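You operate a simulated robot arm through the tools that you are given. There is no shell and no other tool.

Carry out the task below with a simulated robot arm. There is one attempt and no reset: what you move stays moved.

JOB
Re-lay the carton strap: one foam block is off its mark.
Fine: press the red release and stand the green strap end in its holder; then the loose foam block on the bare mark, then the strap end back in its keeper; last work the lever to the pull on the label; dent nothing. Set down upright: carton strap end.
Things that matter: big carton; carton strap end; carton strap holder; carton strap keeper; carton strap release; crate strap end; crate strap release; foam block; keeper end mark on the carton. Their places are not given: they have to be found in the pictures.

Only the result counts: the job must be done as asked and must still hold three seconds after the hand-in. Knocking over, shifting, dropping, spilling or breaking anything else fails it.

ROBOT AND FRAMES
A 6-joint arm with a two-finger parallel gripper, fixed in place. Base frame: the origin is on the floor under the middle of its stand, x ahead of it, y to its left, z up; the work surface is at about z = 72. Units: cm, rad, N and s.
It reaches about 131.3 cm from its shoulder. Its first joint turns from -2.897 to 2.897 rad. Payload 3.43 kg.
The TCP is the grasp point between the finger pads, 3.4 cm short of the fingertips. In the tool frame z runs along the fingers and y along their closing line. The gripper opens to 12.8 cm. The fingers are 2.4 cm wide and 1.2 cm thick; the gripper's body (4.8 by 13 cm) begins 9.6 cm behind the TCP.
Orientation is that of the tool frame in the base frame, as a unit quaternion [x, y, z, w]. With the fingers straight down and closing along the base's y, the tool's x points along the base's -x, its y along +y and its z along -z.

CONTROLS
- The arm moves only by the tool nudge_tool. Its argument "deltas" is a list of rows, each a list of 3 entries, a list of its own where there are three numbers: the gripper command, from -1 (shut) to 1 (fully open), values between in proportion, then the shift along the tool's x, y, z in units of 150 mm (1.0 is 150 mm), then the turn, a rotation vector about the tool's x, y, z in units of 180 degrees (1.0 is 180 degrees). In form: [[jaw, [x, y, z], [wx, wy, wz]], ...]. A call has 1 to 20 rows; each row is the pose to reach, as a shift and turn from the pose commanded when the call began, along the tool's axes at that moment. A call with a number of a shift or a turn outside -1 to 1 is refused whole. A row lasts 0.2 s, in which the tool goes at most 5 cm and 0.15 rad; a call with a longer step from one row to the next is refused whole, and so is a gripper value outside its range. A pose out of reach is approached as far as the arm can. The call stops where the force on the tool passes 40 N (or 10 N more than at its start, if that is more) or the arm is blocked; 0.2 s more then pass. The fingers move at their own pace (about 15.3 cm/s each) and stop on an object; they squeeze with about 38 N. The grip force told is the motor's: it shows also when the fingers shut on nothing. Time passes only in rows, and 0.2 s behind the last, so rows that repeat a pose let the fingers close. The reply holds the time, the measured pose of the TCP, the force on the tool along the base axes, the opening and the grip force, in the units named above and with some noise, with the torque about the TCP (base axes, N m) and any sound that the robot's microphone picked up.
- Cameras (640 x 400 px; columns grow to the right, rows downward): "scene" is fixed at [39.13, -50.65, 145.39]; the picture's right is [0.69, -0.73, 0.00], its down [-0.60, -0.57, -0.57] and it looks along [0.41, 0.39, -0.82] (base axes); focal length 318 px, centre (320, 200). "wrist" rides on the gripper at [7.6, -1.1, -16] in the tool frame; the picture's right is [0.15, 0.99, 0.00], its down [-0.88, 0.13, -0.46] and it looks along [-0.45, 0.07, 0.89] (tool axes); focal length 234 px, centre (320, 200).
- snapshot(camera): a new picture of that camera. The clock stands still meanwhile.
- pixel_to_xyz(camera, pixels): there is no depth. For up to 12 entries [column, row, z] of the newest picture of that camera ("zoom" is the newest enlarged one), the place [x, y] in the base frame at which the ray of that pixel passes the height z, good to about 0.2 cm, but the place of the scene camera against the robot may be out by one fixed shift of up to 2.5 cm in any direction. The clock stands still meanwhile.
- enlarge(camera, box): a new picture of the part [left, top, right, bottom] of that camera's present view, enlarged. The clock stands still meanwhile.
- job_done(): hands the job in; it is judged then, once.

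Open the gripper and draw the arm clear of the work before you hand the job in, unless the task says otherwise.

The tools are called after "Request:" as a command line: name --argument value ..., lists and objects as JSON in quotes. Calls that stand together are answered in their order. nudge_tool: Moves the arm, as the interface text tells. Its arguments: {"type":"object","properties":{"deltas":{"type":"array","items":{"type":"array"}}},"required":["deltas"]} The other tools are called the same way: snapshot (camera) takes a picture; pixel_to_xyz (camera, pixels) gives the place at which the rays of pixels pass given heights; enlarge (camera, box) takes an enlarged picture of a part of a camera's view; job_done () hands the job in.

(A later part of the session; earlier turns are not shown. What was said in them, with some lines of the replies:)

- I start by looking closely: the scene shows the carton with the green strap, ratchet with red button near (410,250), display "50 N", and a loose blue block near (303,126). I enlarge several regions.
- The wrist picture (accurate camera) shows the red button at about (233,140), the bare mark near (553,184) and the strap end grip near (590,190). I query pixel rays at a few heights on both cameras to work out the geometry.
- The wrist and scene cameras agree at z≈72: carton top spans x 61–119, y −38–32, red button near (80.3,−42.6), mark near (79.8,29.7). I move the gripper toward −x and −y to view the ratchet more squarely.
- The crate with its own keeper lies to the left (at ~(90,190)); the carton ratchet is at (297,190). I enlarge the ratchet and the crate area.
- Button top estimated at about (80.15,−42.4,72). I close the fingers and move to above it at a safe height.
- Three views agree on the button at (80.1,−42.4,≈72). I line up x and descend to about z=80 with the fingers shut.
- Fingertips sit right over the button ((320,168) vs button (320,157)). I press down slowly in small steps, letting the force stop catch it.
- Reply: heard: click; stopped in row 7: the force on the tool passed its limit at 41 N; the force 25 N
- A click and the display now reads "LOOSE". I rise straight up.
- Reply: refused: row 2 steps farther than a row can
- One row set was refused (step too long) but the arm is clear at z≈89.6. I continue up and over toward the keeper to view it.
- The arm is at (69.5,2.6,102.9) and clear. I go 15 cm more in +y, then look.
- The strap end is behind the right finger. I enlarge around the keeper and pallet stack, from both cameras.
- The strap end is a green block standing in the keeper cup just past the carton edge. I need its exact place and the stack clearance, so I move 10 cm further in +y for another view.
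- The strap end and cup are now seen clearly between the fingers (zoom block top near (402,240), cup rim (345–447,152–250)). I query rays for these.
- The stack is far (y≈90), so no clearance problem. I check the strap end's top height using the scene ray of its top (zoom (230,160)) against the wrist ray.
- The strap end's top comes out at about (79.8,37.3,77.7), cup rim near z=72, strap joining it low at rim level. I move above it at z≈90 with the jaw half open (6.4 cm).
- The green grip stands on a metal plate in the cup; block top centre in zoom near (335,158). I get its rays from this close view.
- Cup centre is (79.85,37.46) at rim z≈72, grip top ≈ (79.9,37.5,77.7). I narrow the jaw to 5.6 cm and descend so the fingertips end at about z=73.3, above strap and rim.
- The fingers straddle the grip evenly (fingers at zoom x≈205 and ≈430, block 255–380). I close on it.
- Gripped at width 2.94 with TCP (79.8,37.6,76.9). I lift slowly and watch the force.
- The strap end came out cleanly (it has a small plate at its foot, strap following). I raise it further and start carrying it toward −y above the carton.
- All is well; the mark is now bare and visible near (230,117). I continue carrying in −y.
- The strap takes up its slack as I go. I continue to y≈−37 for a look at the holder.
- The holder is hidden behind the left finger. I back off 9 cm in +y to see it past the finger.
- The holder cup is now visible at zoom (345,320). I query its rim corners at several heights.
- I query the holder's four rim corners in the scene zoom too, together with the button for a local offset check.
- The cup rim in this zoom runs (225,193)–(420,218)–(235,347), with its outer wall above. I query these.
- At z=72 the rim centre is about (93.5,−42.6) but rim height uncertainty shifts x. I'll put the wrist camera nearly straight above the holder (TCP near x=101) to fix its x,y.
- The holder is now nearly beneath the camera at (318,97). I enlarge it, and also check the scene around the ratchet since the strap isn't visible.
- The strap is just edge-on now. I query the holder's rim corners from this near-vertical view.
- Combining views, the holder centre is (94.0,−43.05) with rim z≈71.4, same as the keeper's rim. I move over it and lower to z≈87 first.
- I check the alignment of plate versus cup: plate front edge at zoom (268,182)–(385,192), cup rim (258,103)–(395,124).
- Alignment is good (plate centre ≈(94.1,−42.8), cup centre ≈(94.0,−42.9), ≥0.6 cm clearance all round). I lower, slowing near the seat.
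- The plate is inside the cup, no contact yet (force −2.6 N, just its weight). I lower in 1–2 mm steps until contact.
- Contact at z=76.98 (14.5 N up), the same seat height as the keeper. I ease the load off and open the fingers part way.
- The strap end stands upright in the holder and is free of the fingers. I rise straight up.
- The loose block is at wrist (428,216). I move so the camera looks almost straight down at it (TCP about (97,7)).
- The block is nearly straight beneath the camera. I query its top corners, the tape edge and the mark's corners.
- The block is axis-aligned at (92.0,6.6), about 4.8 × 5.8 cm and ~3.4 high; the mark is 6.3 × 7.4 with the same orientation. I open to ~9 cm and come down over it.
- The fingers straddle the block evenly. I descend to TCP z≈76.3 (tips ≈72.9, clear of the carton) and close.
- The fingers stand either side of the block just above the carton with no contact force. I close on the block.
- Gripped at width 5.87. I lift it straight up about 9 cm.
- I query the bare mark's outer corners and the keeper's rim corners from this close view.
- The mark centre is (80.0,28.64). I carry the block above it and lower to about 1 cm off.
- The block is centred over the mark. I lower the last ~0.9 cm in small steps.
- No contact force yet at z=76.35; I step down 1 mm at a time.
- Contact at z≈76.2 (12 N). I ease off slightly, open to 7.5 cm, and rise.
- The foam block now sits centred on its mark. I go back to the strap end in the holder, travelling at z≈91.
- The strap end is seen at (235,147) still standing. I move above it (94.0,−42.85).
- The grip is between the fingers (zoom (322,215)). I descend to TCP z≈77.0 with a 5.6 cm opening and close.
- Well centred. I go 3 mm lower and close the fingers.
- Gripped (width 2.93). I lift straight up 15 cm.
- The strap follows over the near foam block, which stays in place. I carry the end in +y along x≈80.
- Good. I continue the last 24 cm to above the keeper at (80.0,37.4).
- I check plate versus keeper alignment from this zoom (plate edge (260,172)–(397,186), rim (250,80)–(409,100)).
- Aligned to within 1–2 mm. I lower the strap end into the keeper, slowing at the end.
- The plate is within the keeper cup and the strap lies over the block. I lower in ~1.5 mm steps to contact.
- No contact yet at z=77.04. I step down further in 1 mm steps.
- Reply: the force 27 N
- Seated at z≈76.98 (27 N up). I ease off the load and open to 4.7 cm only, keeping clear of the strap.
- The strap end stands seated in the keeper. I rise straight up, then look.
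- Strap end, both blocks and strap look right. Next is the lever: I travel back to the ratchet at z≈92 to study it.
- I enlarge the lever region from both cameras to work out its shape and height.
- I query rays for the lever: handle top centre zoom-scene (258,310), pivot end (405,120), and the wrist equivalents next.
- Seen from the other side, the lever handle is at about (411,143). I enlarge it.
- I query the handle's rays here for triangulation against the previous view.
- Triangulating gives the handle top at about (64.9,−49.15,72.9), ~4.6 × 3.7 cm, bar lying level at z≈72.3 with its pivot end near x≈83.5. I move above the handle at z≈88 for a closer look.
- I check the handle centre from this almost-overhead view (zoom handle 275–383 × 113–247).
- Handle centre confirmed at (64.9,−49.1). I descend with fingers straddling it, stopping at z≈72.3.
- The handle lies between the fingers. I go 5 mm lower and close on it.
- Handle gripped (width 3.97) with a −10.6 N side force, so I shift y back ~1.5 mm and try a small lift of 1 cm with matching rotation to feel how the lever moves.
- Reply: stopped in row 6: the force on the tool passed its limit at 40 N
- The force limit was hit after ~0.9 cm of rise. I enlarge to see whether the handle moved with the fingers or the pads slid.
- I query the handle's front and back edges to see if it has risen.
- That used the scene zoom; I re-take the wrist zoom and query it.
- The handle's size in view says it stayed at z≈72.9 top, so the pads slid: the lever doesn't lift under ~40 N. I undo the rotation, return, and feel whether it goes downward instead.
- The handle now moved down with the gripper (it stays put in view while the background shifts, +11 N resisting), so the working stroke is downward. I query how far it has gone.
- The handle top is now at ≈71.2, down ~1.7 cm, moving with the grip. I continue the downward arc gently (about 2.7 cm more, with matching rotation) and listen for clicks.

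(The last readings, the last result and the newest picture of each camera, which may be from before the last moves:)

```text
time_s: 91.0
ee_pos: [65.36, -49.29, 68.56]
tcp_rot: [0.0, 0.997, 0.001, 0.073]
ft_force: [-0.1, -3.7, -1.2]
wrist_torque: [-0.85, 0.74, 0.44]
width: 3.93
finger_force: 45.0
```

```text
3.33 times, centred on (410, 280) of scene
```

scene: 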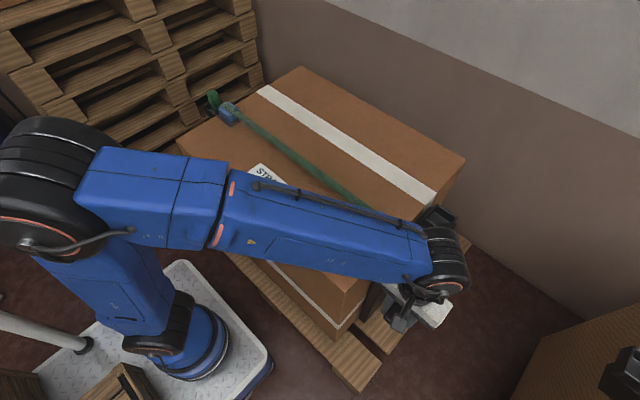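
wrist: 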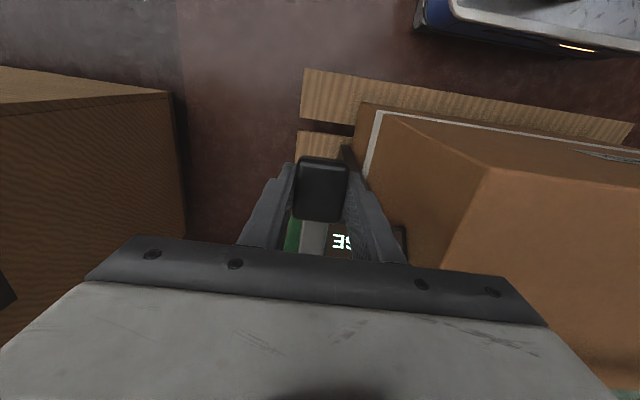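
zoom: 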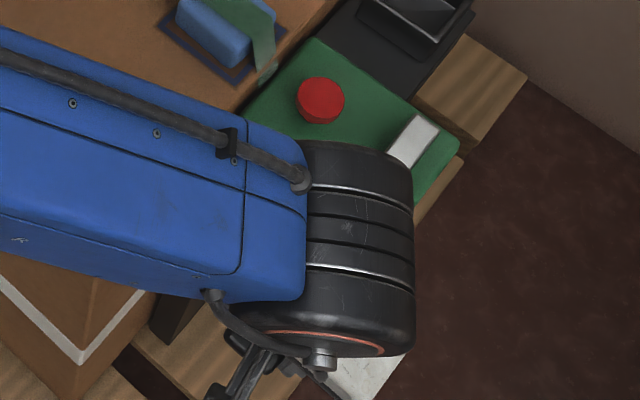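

The lever follows smoothly and freely (forces small), still LOOSE. Before going lower I check the clearance of the dark post beside the +y finger.

Request:
snapshot --camera "wrist"

Request:
enlarge --camera "wrist" --box '[300, 60, 440, 260]'

Request:
pixel_to_xyz --camera "zoom" --pixels '[[330, 60, 40], [330, 60, 20], [330, 60, 60], [400, 60, 60], [400, 60, 40]]'

```text
taken
```

wrist: 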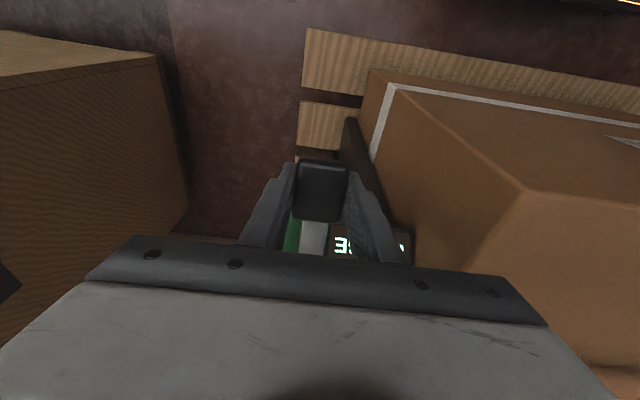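

```text
2.00 times, centred on (370, 160) of wrist
```

zoom: 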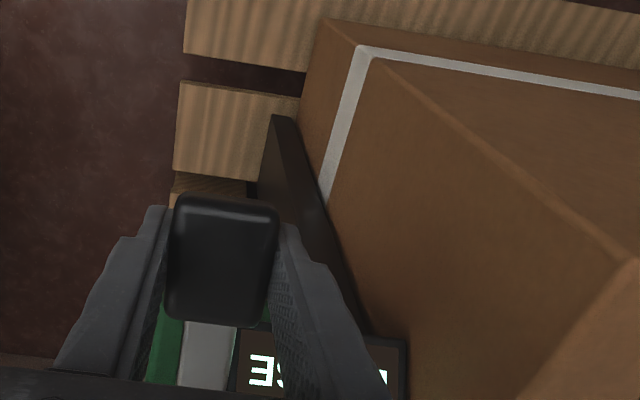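

```text
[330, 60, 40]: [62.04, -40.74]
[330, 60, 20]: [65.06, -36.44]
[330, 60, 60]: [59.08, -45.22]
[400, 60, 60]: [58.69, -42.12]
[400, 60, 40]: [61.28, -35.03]
```

I query the post's foot and the edge line to place it.

Request:
pixel_to_xyz --camera "zoom" --pixels '[[272, 116, 14], [297, 120, 14], [272, 116, 5], [297, 120, 5], [260, 195, 14], [260, 195, 30], [335, 230, 50], [335, 230, 40], [180, 85, 14]]'

```text
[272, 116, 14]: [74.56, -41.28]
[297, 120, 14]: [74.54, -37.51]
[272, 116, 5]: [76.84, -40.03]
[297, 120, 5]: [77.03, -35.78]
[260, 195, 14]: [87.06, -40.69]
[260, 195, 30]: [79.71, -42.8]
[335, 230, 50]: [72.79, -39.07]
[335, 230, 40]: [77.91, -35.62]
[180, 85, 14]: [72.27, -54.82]
```

The post stands at x≥74.5, y≥−41.3, well clear. I continue the downward arc to about 0.5 rad.

Request:
nudge_tool --deltas '[[-1, [-0.0089, 0, 0.0715], [0, -0.0191, 0]], [-1, [-0.0221, 0, 0.1422], [0, -0.0382, 0]], [-1, [-0.0395, 0, 0.2121], [0, -0.0573, 0]], [-1, [-0.0534, 0, 0.258], [0, -0.07, 0]], [-1, [-0.0691, 0, 0.3033], [0, -0.0828, 0]]]'

Request:
snapshot --camera "wrist"

Request:
enlarge --camera "wrist" --box '[250, 130, 420, 270]'

Request:
snapshot --camera "scene"

```text
time_s: 91.7
ee_pos: [65.89, -49.28, 66.5]
tcp_rot: [0.0, 0.989, -0.001, 0.145]
ft_force: [-25.8, 2.5, 22.4]
wrist_torque: [-0.11, -0.93, -0.06]
width: 3.97
finger_force: 45.6
stopped in row 3: the force on the tool passed its limit at 57 N (the readings are from after the stop); the commanded pose is now the measured one
```

```text
taken
```

wrist: 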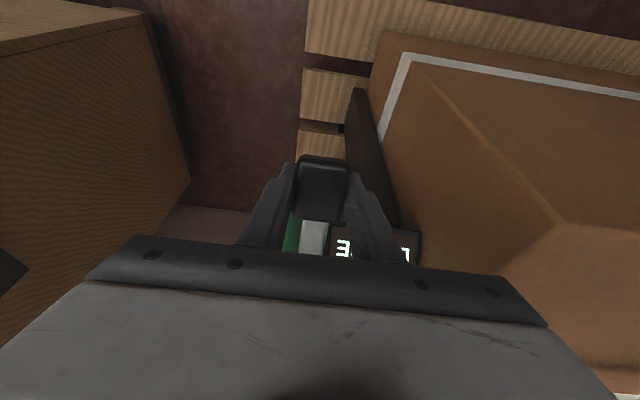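

```text
2.86 times, centred on (335, 200) of wrist
```

zoom: 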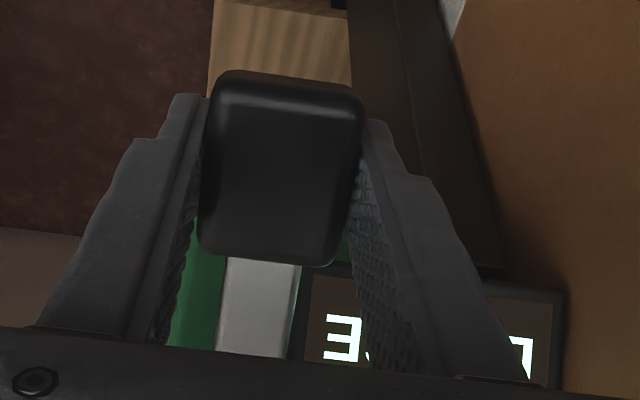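

```text
taken
```

scene: 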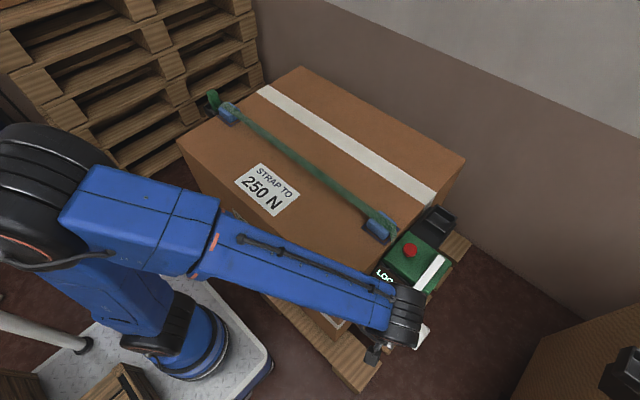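

The push stopped at 57 N with force along (−26,+22) after about 0.36 rad of lever travel, display still "LOO..". Part of that is radial misfit, so I ease outward 3 mm and press a little further tangentially to see if this is the end stop.

Request:
nudge_tool --deltas '[[-1, [0.02, 0, 0], [0, 0, 0]], [-1, [0.02, 0, 0.0], [0, 0, 0]]]'

```text
time_s: 92.3
ee_pos: [66.0, -49.32, 66.52]
tcp_rot: [0.0, 0.989, -0.001, 0.146]
ft_force: [3.3, -3.9, 43.4]
wrist_torque: [0.17, -0.08, -0.24]
width: 3.96
finger_force: 45.1
```

The radial part is gone; now fz=43 N straight up, so this seems to be the bottom stop. I check the display.

Request:
enlarge --camera "scene" --box '[350, 220, 470, 340]'

Request:
enlarge --camera "wrist" --box '[250, 130, 420, 270]'

```text
3.33 times, centred on (410, 280) of scene
```

zoom: 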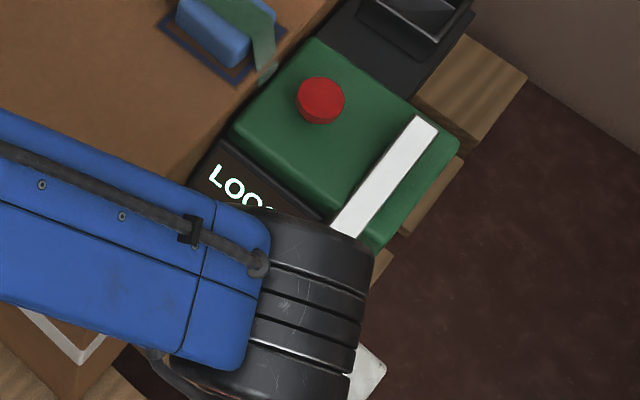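

```text
2.86 times, centred on (335, 200) of wrist
```

zoom: 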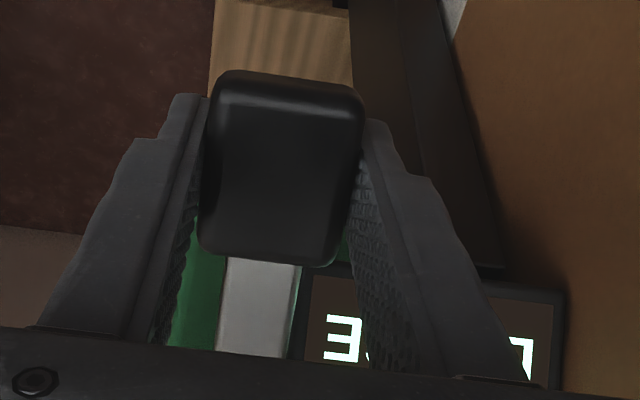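

Still LOOSE at the bottom. I now raise the handle back along the same arc and watch for resistance, clicks or a display change.

Request:
nudge_tool --deltas '[[-1, [0.002, 0, -0.036], [0, 0.0095, 0]], [-1, [0.0027, 0, -0.0719], [0, 0.0191, 0]], [-1, [0.002, 0, -0.108], [0, 0.0287, 0]], [-1, [0.001, 0, -0.1438], [0, 0.0382, 0]], [-1, [-0.002, 0, -0.18], [0, 0.0478, 0]], [-1, [-0.005, 0, -0.2156], [0, 0.0573, 0]]]'

Request:
enlarge --camera "wrist" --box '[250, 130, 420, 270]'

Request:
enlarge --camera "scene" --box '[350, 220, 470, 340]'

```text
time_s: 93.7
ee_pos: [65.14, -49.14, 69.37]
tcp_rot: [0.0, 0.998, -0.001, 0.056]
ft_force: [31.5, -16.4, 8.4]
wrist_torque: [0.08, -0.01, -0.03]
width: 4.0
finger_force: 45.2
```

```text
2.86 times, centred on (335, 200) of wrist
```

zoom: 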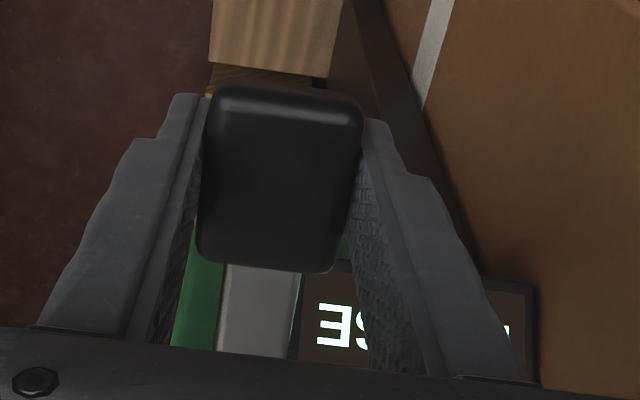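

```text
3.33 times, centred on (410, 280) of scene
```

zoom: 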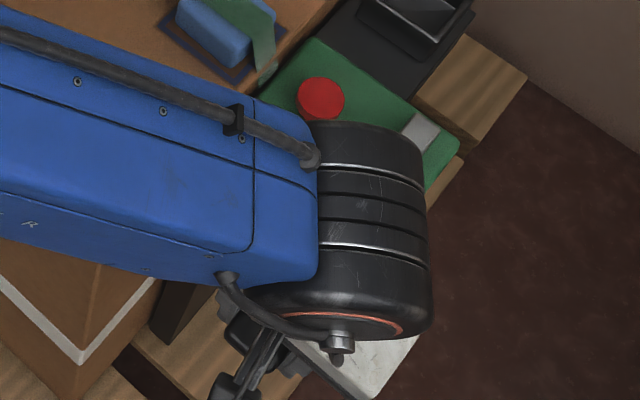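

The handle follows upward freely; the +31 N in x is just my arc being slightly too far out. I correct x and continue raising to the top.

Request:
nudge_tool --deltas '[[-1, [-0.0133, 0.004, 0], [0, 0, 0]], [-1, [-0.015, 0.004, -0.05], [0, 0.014, 0]], [-1, [-0.0165, 0.004, -0.1], [0, 0.028, 0]], [-1, [-0.018, 0.004, -0.15], [0, 0.042, 0]], [-1, [-0.02, 0.004, -0.19], [0, 0.052, 0]], [-1, [-0.02, 0.004, -0.205], [0, 0.0557, 0]]]'

Request:
enlarge --camera "wrist" --box '[250, 130, 420, 270]'

Request:
enlarge --camera "scene" --box '[350, 220, 470, 340]'

```text
time_s: 95.1
ee_pos: [64.86, -49.2, 72.39]
tcp_rot: [0.0, 0.999, 0.0, -0.033]
ft_force: [-1.7, -27.5, 2.7]
wrist_torque: [-0.13, -0.31, -0.36]
width: 3.99
finger_force: 44.8
```

```text
2.86 times, centred on (335, 200) of wrist
```

zoom: 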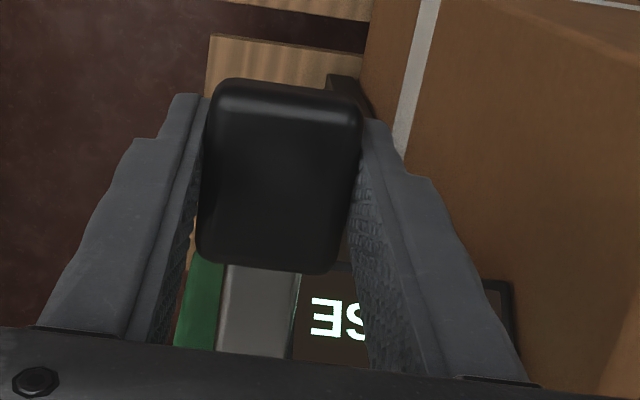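

```text
3.33 times, centred on (410, 280) of scene
```

zoom: 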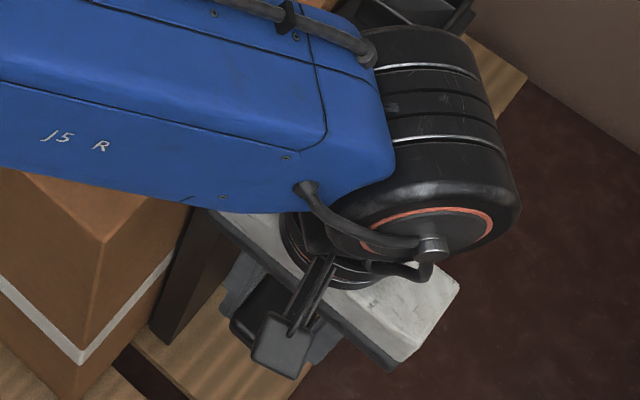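

Still LOOSE after one down-up cycle. I open the fingers and back off upward to look at how the lever rests and read the display properly.

Request:
nudge_tool --deltas '[[-1, [0, -0.008, 0], [0, 0, 0]], [-0.5, [0, -0.008, 0], [0, 0, 0]], [-0.06, [0, -0.008, 0], [0, 0, 0]], [-0.06, [0, -0.008, 0], [0, 0, 0]], [-0.06, [0, -0.008, -0.15], [0, -0.01, 0]], [-0.06, [0, -0.008, -0.4], [0, -0.021, 0]], [-0.06, [0, -0.008, -0.65], [0, -0.021, 0]], [-0.06, [0, -0.008, -0.9], [0, -0.021, 0]], [-0.06, [0, -0.008, -1.0], [0, -0.021, 0]], [-0.06, [0, -0.008, -1.0], [0, -0.021, 0]]]'

Request:
snapshot --camera "wrist"

Request:
snapshot --camera "scene"

Request:
enlarge --camera "wrist" --box '[250, 100, 410, 260]'

```text
time_s: 97.3
ee_pos: [65.9, -49.22, 87.28]
tcp_rot: [0.0, 1.0, -0.001, 0.001]
ft_force: [-0.6, 0.3, 0.3]
wrist_torque: [-0.03, 0.0, -0.01]
width: 6.03
finger_force: 0.1
```

```text
taken
```

wrist: 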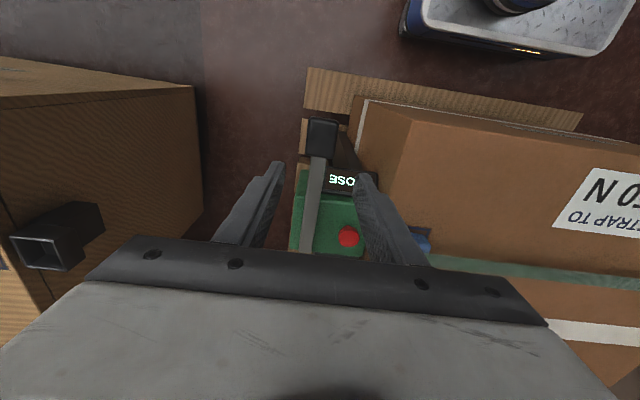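

```text
taken
```

scene: 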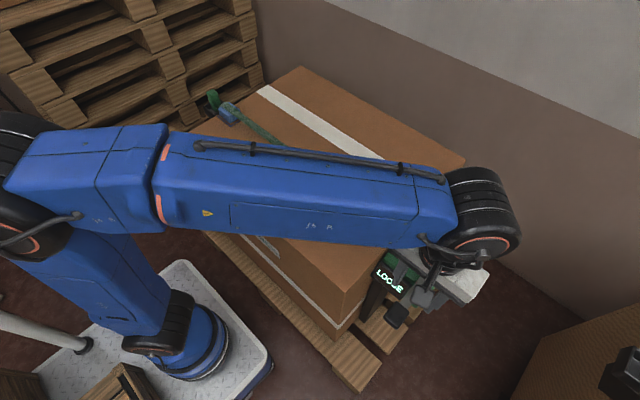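

```text
2.50 times, centred on (330, 180) of wrist
```

zoom: 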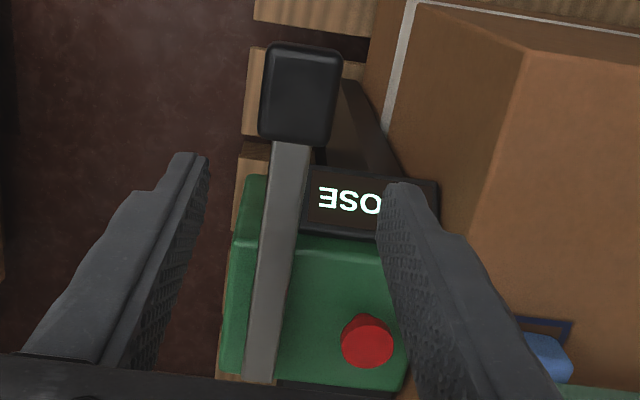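

Still LOOSE with the lever back up. I'll press the handle down from above with closed fingers instead, which avoids pad slip and leaves the display in view; first I position just above the handle.

Request:
nudge_tool --deltas '[[-1, [0.03, 0.003, 0.1], [0, 0, 0]], [-1, [0.06, 0.003, 0.25], [0, 0, 0]], [-1, [0.06, 0.003, 0.4], [0, 0, 0]], [-1, [0.06, 0.003, 0.55], [0, 0, 0]], [-1, [0.06, 0.003, 0.66], [0, 0, 0]], [-1, [0.06, 0.003, 0.66], [0, 0, 0]]]'

Request:
snapshot --camera "wrist"

```text
time_s: 98.7
ee_pos: [64.95, -49.28, 77.43]
tcp_rot: [0.0, 1.0, 0.0, 0.001]
ft_force: [0.1, 0.0, -0.1]
wrist_torque: [-0.01, 0.01, 0.0]
width: 0.01
finger_force: 33.4
```

```text
taken
```

wrist: 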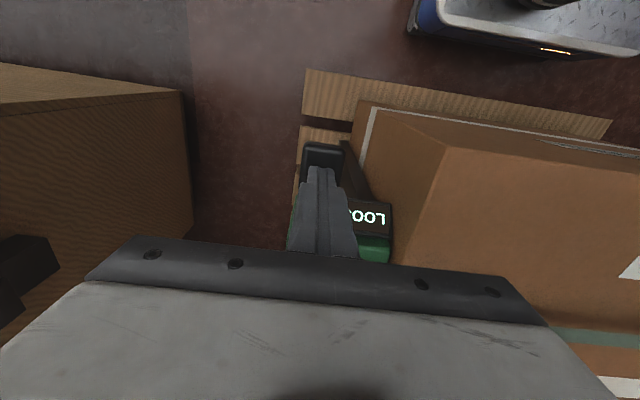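

The closed fingertips are above the handle and the start of the display text is visible at (367,217). I press down slowly, about 3.5 cm.

Request:
nudge_tool --deltas '[[-1, [0, 0, 0.04], [0, 0, 0]], [-1, [0, 0, 0.08], [0, 0, 0]], [-1, [0, 0, 0.12], [0, 0, 0]], [-1, [0, 0, 0.16], [0, 0, 0]], [-1, [0, 0, 0.2], [0, 0, 0]], [-1, [0, 0, 0.23], [0, 0, 0]]]'

Request:
enlarge --camera "wrist" --box '[260, 120, 420, 260]'

```text
time_s: 100.1
ee_pos: [65.01, -49.09, 74.0]
tcp_rot: [0.0, 1.0, 0.0, 0.001]
ft_force: [0.3, 1.0, 2.5]
wrist_torque: [0.01, -0.06, 0.02]
width: 0.0
finger_force: 32.8
```

```text
2.86 times, centred on (340, 190) of wrist
```

zoom: 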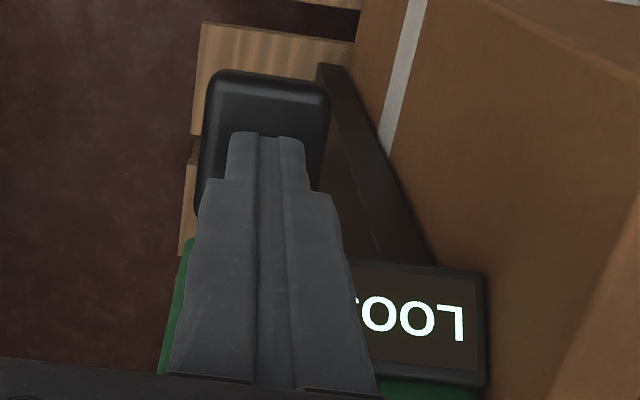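

The lever goes down with only 2.5 N. I keep pressing in small steps toward the bottom.

Request:
nudge_tool --deltas '[[-1, [0, 0, 0.04], [0, 0, 0]], [-1, [0, 0, 0.08], [0, 0, 0]], [-1, [0, 0, 0.12], [0, 0, 0]], [-1, [0, 0, 0.16], [0, 0, 0]], [-1, [0, 0, 0.19], [0, 0, 0]], [-1, [0, 0, 0.22], [0, 0, 0]]]'

Request:
enlarge --camera "wrist" --box '[260, 120, 420, 260]'

```text
time_s: 101.5
ee_pos: [65.09, -49.11, 70.91]
tcp_rot: [0.0, 1.0, 0.0, 0.001]
ft_force: [0.5, -1.5, 3.6]
wrist_torque: [0.0, -0.02, -0.01]
width: 0.02
finger_force: 33.3
```

```text
2.86 times, centred on (340, 190) of wrist
```

zoom: 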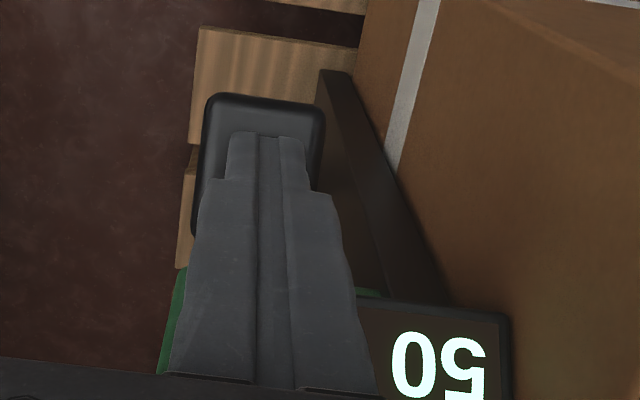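

The display now reads "50" (N hidden by the finger), so a full down-stroke adds tension. I rise to let the lever return and look.

Request:
nudge_tool --deltas '[[-1, [0, 0, -0.1], [0, 0, 0]], [-1, [0, 0, -0.2], [0, 0, 0]], [-1, [0, 0, -0.3], [0, 0, 0]], [-1, [0, 0, -0.44], [0, 0, 0]], [-1, [0, 0, -0.44], [0, 0, 0]]]'

Request:
enlarge --camera "wrist" --box '[260, 120, 420, 260]'

Request:
enlarge --camera "scene" --box '[350, 220, 470, 340]'

```text
time_s: 102.7
ee_pos: [65.0, -49.29, 77.28]
tcp_rot: [-0.001, 1.0, 0.0, 0.0]
ft_force: [-0.4, 0.8, -0.2]
wrist_torque: [0.01, 0.03, -0.01]
width: 0.01
finger_force: 32.9
```

```text
2.86 times, centred on (340, 190) of wrist
```

zoom: 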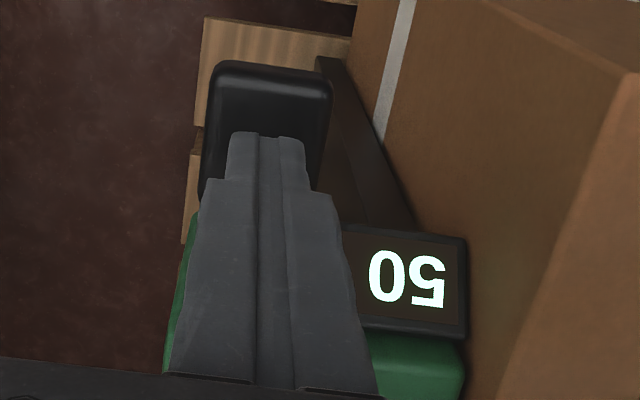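

```text
3.33 times, centred on (410, 280) of scene
```

zoom: 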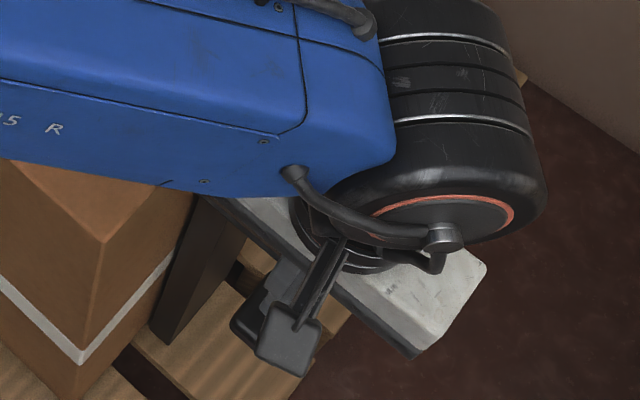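

The lever springs back up by itself and the display holds "50". I do one more identical stroke (down to z≈70.9 and up) and read the display.

Request:
nudge_tool --deltas '[[-1, [0, 0, 0.06], [0, 0, 0]], [-1, [0, 0, 0.12], [0, 0, 0]], [-1, [0, 0, 0.18], [0, 0, 0]], [-1, [0, 0, 0.24], [0, 0, 0]], [-1, [0, 0, 0.3], [0, 0, 0]], [-1, [0, 0, 0.35], [0, 0, 0]], [-1, [0, 0, 0.39], [0, 0, 0]], [-1, [0, 0, 0.42], [0, 0, 0]], [-1, [0, 0, 0.42], [0, 0, 0]]]'

Request:
enlarge --camera "wrist" --box '[260, 120, 420, 260]'

```text
time_s: 104.7
ee_pos: [64.99, -49.27, 71.2]
tcp_rot: [0.0, 1.0, 0.0, 0.001]
ft_force: [0.1, -0.7, 3.2]
wrist_torque: [-0.01, -0.05, 0.0]
width: 0.0
finger_force: 32.9
```

```text
2.86 times, centred on (340, 190) of wrist
```

zoom: 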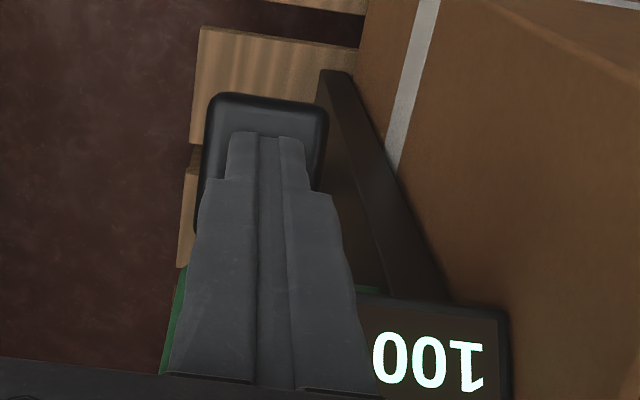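

Display now shows "100": each stroke adds 50 N. I rise, then do the third stroke.

Request:
nudge_tool --deltas '[[-1, [0, 0, -0.1], [0, 0, 0]], [-1, [0, 0, -0.2], [0, 0, 0]], [-1, [0, 0, -0.3], [0, 0, 0]], [-1, [0, 0, -0.42], [0, 0, 0]], [-1, [0, 0, -0.42], [0, 0, 0]]]'

Request:
enlarge --camera "wrist" --box '[260, 120, 420, 260]'

```text
time_s: 105.9
ee_pos: [65.1, -49.19, 77.52]
tcp_rot: [0.0, 1.0, 0.0, 0.001]
ft_force: [0.5, 0.6, -0.5]
wrist_torque: [0.02, -0.02, 0.0]
width: 0.01
finger_force: 33.0
```

```text
2.86 times, centred on (340, 190) of wrist
```

zoom: 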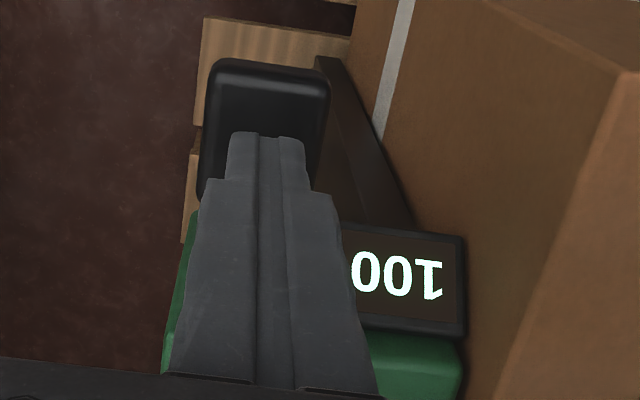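

The lever is back up and the display holds 100. Third stroke down.

Request:
nudge_tool --deltas '[[-1, [0, 0, 0.06], [0, 0, 0]], [-1, [0, 0, 0.12], [0, 0, 0]], [-1, [0, 0, 0.18], [0, 0, 0]], [-1, [0, 0, 0.24], [0, 0, 0]], [-1, [0, 0, 0.3], [0, 0, 0]], [-1, [0, 0, 0.35], [0, 0, 0]], [-1, [0, 0, 0.39], [0, 0, 0]], [-1, [0, 0, 0.42], [0, 0, 0]], [-1, [0, 0, 0.42], [0, 0, 0]]]'

Request:
enlarge --camera "wrist" --box '[260, 120, 420, 260]'

```text
time_s: 107.9
ee_pos: [65.05, -49.28, 71.07]
tcp_rot: [0.0, 1.0, 0.0, 0.001]
ft_force: [-0.6, -0.6, 3.5]
wrist_torque: [-0.03, -0.05, 0.0]
width: 0.01
finger_force: 32.8
```

```text
2.86 times, centred on (340, 190) of wrist
```

zoom: 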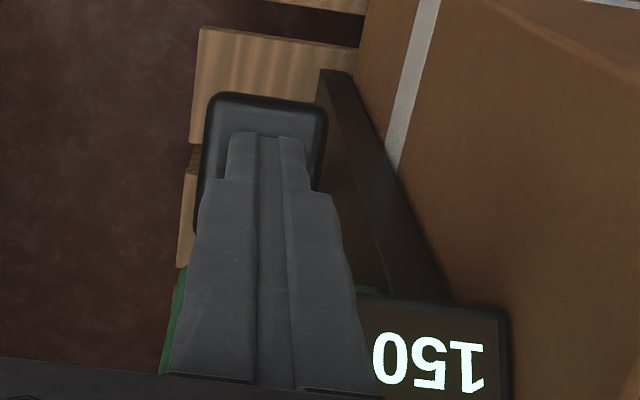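

The display reads 150. I rise to reset the lever and check.

Request:
nudge_tool --deltas '[[-1, [0, 0, -0.1], [0, 0, 0]], [-1, [0, 0, -0.2], [0, 0, 0]], [-1, [0, 0, -0.3], [0, 0, 0]], [-1, [0, 0, -0.42], [0, 0, 0]], [-1, [0, 0, -0.42], [0, 0, 0]]]'

Request:
enlarge --camera "wrist" --box '[260, 120, 420, 260]'

```text
time_s: 109.1
ee_pos: [65.05, -49.17, 77.46]
tcp_rot: [0.001, 1.0, 0.0, 0.001]
ft_force: [-0.3, 0.4, -0.5]
wrist_torque: [0.03, -0.03, 0.04]
width: 0.01
finger_force: 33.4
```

```text
2.86 times, centred on (340, 190) of wrist
```

zoom: 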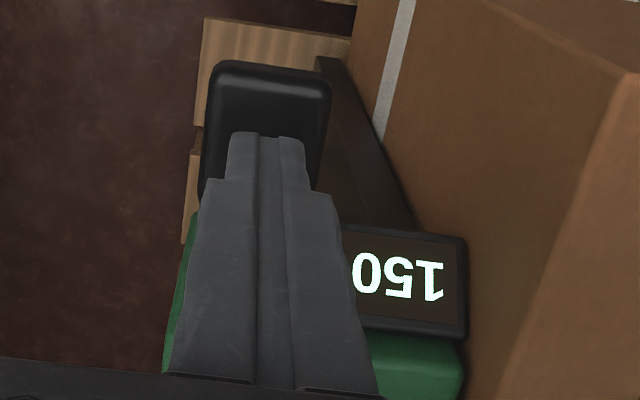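

Holding at 150 with the lever up. Fourth stroke down.

Request:
nudge_tool --deltas '[[-1, [0, 0, 0.06], [0, 0, 0]], [-1, [0, 0, 0.12], [0, 0, 0]], [-1, [0, 0, 0.18], [0, 0, 0]], [-1, [0, 0, 0.24], [0, 0, 0]], [-1, [0, 0, 0.3], [0, 0, 0]], [-1, [0, 0, 0.35], [0, 0, 0]], [-1, [0, 0, 0.39], [0, 0, 0]], [-1, [0, 0, 0.42], [0, 0, 0]], [-1, [0, 0, 0.42], [0, 0, 0]]]'

Request:
enlarge --camera "wrist" --box '[260, 120, 420, 260]'

```text
time_s: 111.1
ee_pos: [64.96, -49.14, 71.19]
tcp_rot: [0.0, 1.0, 0.0, 0.001]
ft_force: [0.0, -0.3, 3.9]
wrist_torque: [0.0, -0.01, -0.05]
width: 0.0
finger_force: 32.7
```

```text
2.86 times, centred on (340, 190) of wrist
```

zoom: 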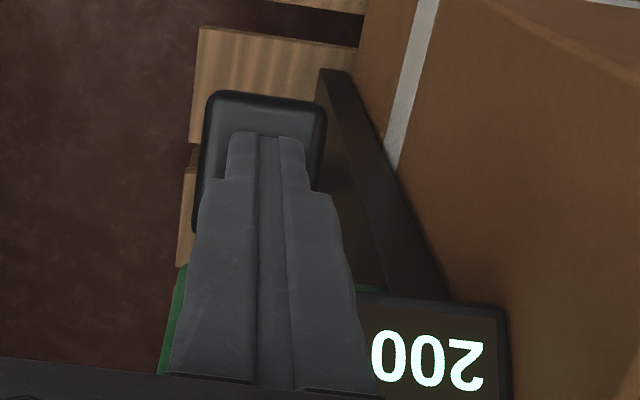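

The display reads 200. I rise once more.

Request:
nudge_tool --deltas '[[-1, [0, 0, -0.1], [0, 0, 0]], [-1, [0, 0, -0.2], [0, 0, 0]], [-1, [0, 0, -0.3], [0, 0, 0]], [-1, [0, 0, -0.42], [0, 0, 0]], [-1, [0, 0, -0.42], [0, 0, 0]]]'

Request:
enlarge --camera "wrist" --box '[260, 120, 420, 260]'

```text
time_s: 112.3
ee_pos: [65.11, -49.17, 77.39]
tcp_rot: [0.0, 1.0, 0.0, 0.001]
ft_force: [1.4, 0.2, -0.1]
wrist_torque: [0.02, 0.03, -0.02]
width: 0.02
finger_force: 32.7
```

```text
2.86 times, centred on (340, 190) of wrist
```

zoom: 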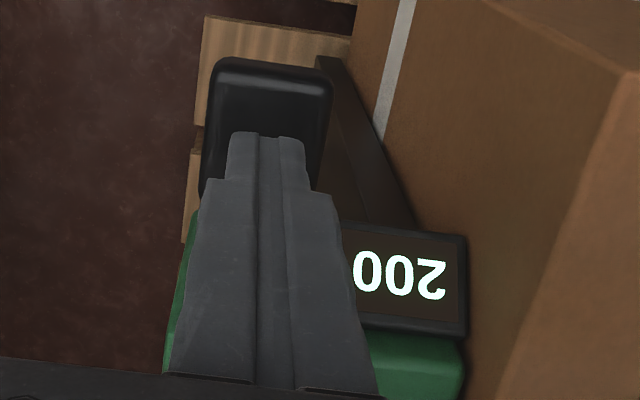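

Holding at 200. Fifth and last stroke down.

Request:
nudge_tool --deltas '[[-1, [0, 0, 0.06], [0, 0, 0]], [-1, [0, 0, 0.12], [0, 0, 0]], [-1, [0, 0, 0.18], [0, 0, 0]], [-1, [0, 0, 0.24], [0, 0, 0]], [-1, [0, 0, 0.3], [0, 0, 0]], [-1, [0, 0, 0.35], [0, 0, 0]], [-1, [0, 0, 0.39], [0, 0, 0]], [-1, [0, 0, 0.42], [0, 0, 0]], [-1, [0, 0, 0.42], [0, 0, 0]]]'

Request:
enlarge --camera "wrist" --box '[260, 120, 420, 260]'

```text
time_s: 114.3
ee_pos: [65.0, -49.26, 71.1]
tcp_rot: [0.001, 1.0, 0.0, 0.001]
ft_force: [0.9, 0.5, 4.4]
wrist_torque: [-0.02, -0.06, -0.03]
width: 0.0
finger_force: 33.4
```

```text
2.86 times, centred on (340, 190) of wrist
```

zoom: 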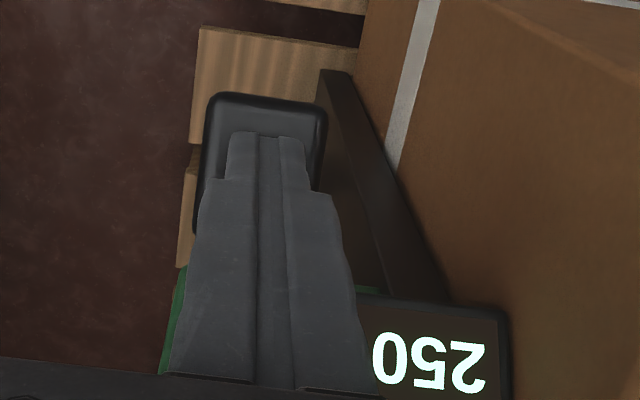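

The display reads 250. I rise well clear, opening the gripper once high above everything.

Request:
nudge_tool --deltas '[[-1, [0, 0, -0.1], [0, 0, 0]], [-1, [0, 0, -0.2], [0, 0, 0]], [-1, [0, 0, -0.35], [0, 0, 0]], [-1, [0, 0, -0.55], [0, 0, 0]], [-1, [0, 0, -0.8], [0, 0, 0]], [-1, [0, 0, -1.0], [0, 0, 0]], [-1, [0, 0, -1.0], [0, 0, 0]]]'

Request:
nudge_tool --deltas '[[-0.5, [0.1, 0, -0.25], [0, 0, 0]], [0, [0.2, 0, -0.5], [0, 0, 0]], [0.5, [0.4, 0, -0.7], [0, 0, 0]], [1, [0.6, 0, -0.8], [0, 0, 0]], [1, [0.8, 0, -0.8], [0, 0, 0]], [1, [0.8, 0, -0.8], [0, 0, 0]]]'

Request:
snapshot --camera "scene"

Request:
snapshot --camera "wrist"

```text
time_s: 115.9
ee_pos: [65.21, -49.28, 85.76]
tcp_rot: [0.001, 1.0, 0.0, 0.0]
ft_force: [-0.7, 0.5, -0.3]
wrist_torque: [0.0, 0.03, -0.01]
width: 0.0
finger_force: 33.2
```

```text
time_s: 117.3
ee_pos: [53.13, -49.03, 98.0]
tcp_rot: [0.001, 1.0, -0.001, 0.001]
ft_force: [0.1, 0.2, -0.1]
wrist_torque: [0.02, 0.01, -0.03]
width: 12.81
finger_force: 0.1
```

```text
taken
```

scene: 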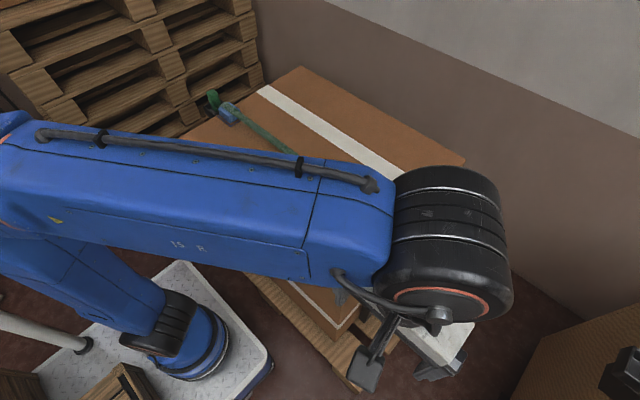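

```text
taken
```

wrist: 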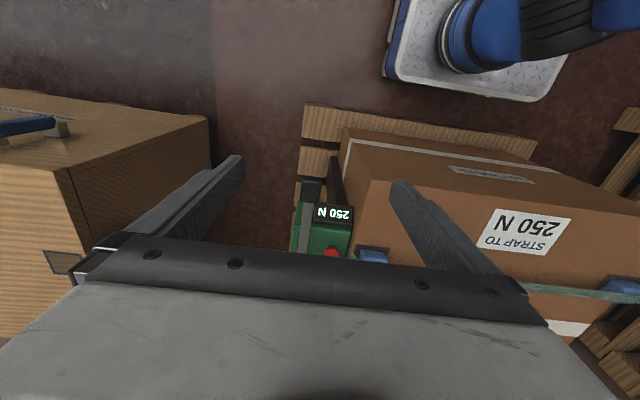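

The display reads "250 N". I raise the arm and swing it over to where both the scene camera sees the carton and the wrist camera can check the keeper.

Request:
nudge_tool --deltas '[[1, [0, 0, -0.25], [0, 0, 0]], [1, [0, 0.1, -0.5], [0, 0, 0]], [1, [0, 0.3, -0.7], [0, 0, 0]], [1, [0, 0.55, -0.8], [0, 0, 0]], [1, [0, 0.8, -0.8], [0, 0, 0]], [1, [0, 1.0, -0.8], [0, 0, 0]]]'

Request:
nudge_tool --deltas '[[1, [0, 0.3, 0], [0, 0, 0]], [1, [0, 0.6, 0], [0, 0, 0]], [1, [0, 0.8, 0], [0, 0, 0]], [1, [0, 1.0, 0], [0, 0, 0]]]'

Request:
nudge_tool --deltas '[[1, [0, 0.3, 0], [0, 0, 0]], [1, [0, 0.6, 0], [0, 0, 0]], [1, [0, 0.8, 0], [0, 0, 0]], [1, [0, 1.0, 0], [0, 0, 0]]]'

Request:
nudge_tool --deltas '[[1, [0, 0.3, 0], [0, 0, 0]], [1, [0, 0.6, 0], [0, 0, 0]], [1, [0, 0.8, 0], [0, 0, 0]], [1, [0, 1.0, 0], [0, 0, 0]], [1, [0, 1.0, 0], [0, 0, 0]]]'

Request:
snapshot --camera "scene"

Request:
snapshot --camera "wrist"

```text
time_s: 118.7
ee_pos: [52.88, -34.29, 109.82]
tcp_rot: [0.0, 1.0, 0.001, 0.001]
ft_force: [0.0, 0.8, 0.2]
wrist_torque: [0.05, 0.03, 0.01]
width: 12.8
finger_force: 0.0
```

```text
time_s: 119.7
ee_pos: [53.07, -19.3, 110.01]
tcp_rot: [0.0, 1.0, 0.0, 0.0]
ft_force: [0.3, 1.1, 0.1]
wrist_torque: [0.02, 0.04, -0.03]
width: 12.8
finger_force: 0.0
```

```text
time_s: 120.7
ee_pos: [52.96, -4.32, 109.81]
tcp_rot: [0.0, 1.0, 0.0, 0.001]
ft_force: [0.1, 0.6, -0.3]
wrist_torque: [0.02, 0.01, -0.02]
width: 12.84
finger_force: 0.0
```

```text
time_s: 121.9
ee_pos: [53.08, 10.85, 110.16]
tcp_rot: [0.001, 1.0, -0.001, 0.001]
ft_force: [-0.5, 0.0, 0.4]
wrist_torque: [-0.04, 0.0, -0.05]
width: 12.79
finger_force: 0.0
```

```text
taken
```

scene: 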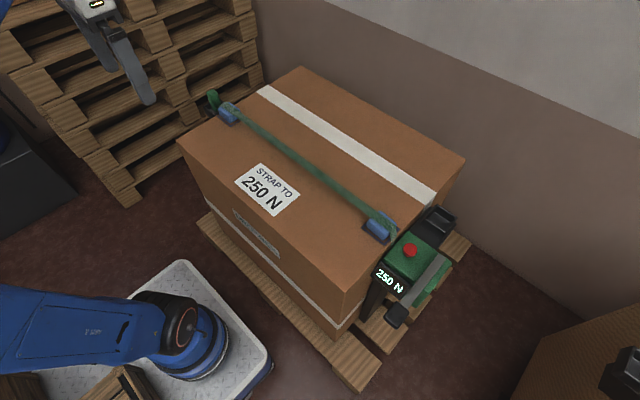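

```text
taken
```

wrist: 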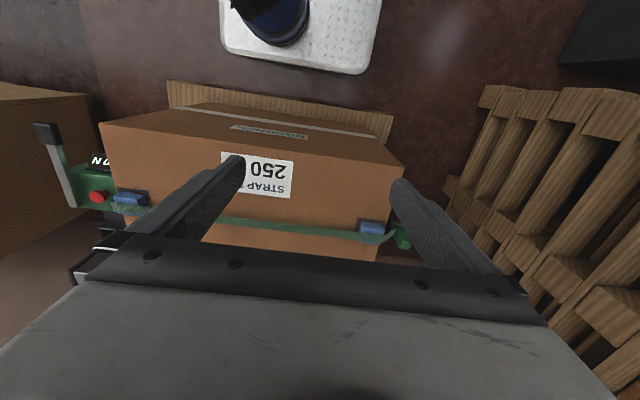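

The scene shows everything in place and "250 N". I enlarge the two strap ends for a last check.

Request:
enlarge --camera "scene" --box '[180, 60, 280, 140]'

Request:
enlarge --camera "scene" --box '[340, 190, 480, 340]'

Request:
enlarge --camera "wrist" --box '[330, 190, 430, 260]'

```text
5.00 times, centred on (230, 100) of scene
```

zoom: 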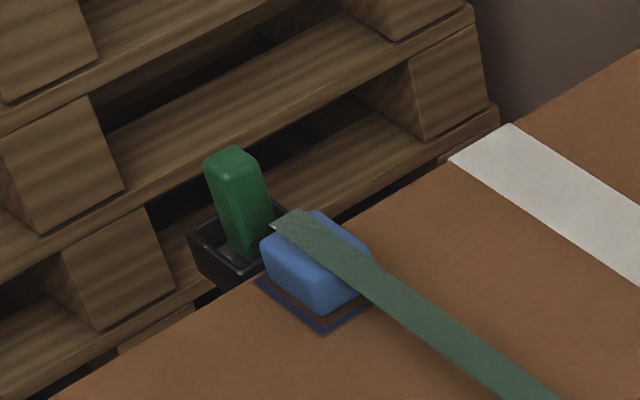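

```text
2.67 times, centred on (410, 265) of scene
```

zoom: 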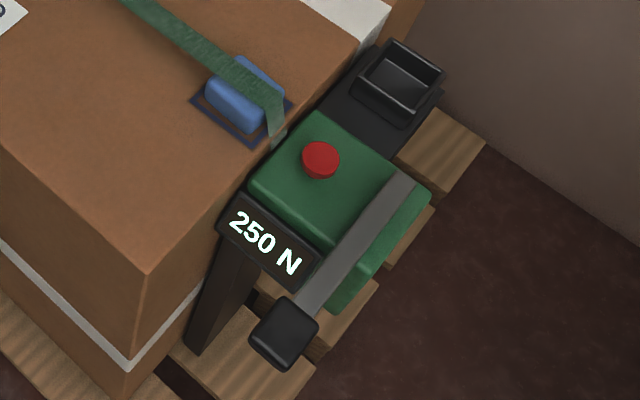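

```text
5.71 times, centred on (380, 225) of wrist
```

zoom: 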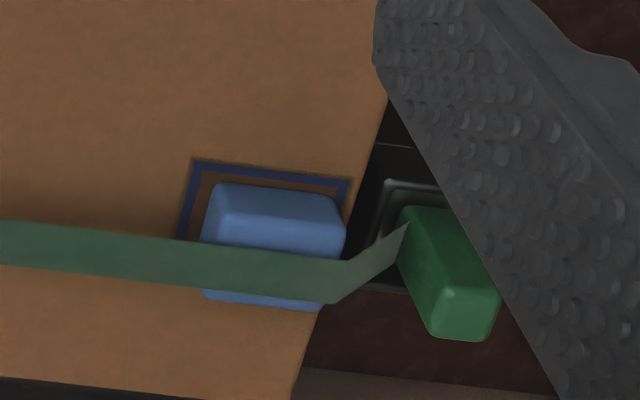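

The strap end stands upright in its keeper, both foam blocks sit on their marks under the strap, the display reads 250 N, and the arm is clear with the gripper open. I hand the job in.

Request:
job_done

```text
The job is handed in.
```

The carton strap is re-laid and pulled to 250 N, matching the label, and I've handed the job in. I don't have a verdict back yet.

- **Release and holder:** I pressed the red release (it clicked and the display went to LOOSE) and stood the green strap end in its holder.
- **Foam block:** the loose block now sits centred on the bare mark. The other foam block stayed in place.
- **Strap end:** it is back in its keeper, seated and upright, with the strap running over both foam blocks.
- **Lever:** five down-strokes took the display from 50 to 250 N in steps of 50.

My first try at the lever, gripping the handle, added no pull. It ended at a hard stop and the force briefly reached 57 N, above the 40 N limit. Pressing the handle down from above worked.

In the last pictures nothing looked dented or shifted, and the crate and its strap were never touched. The gripper is open and the arm is clear of the carton.
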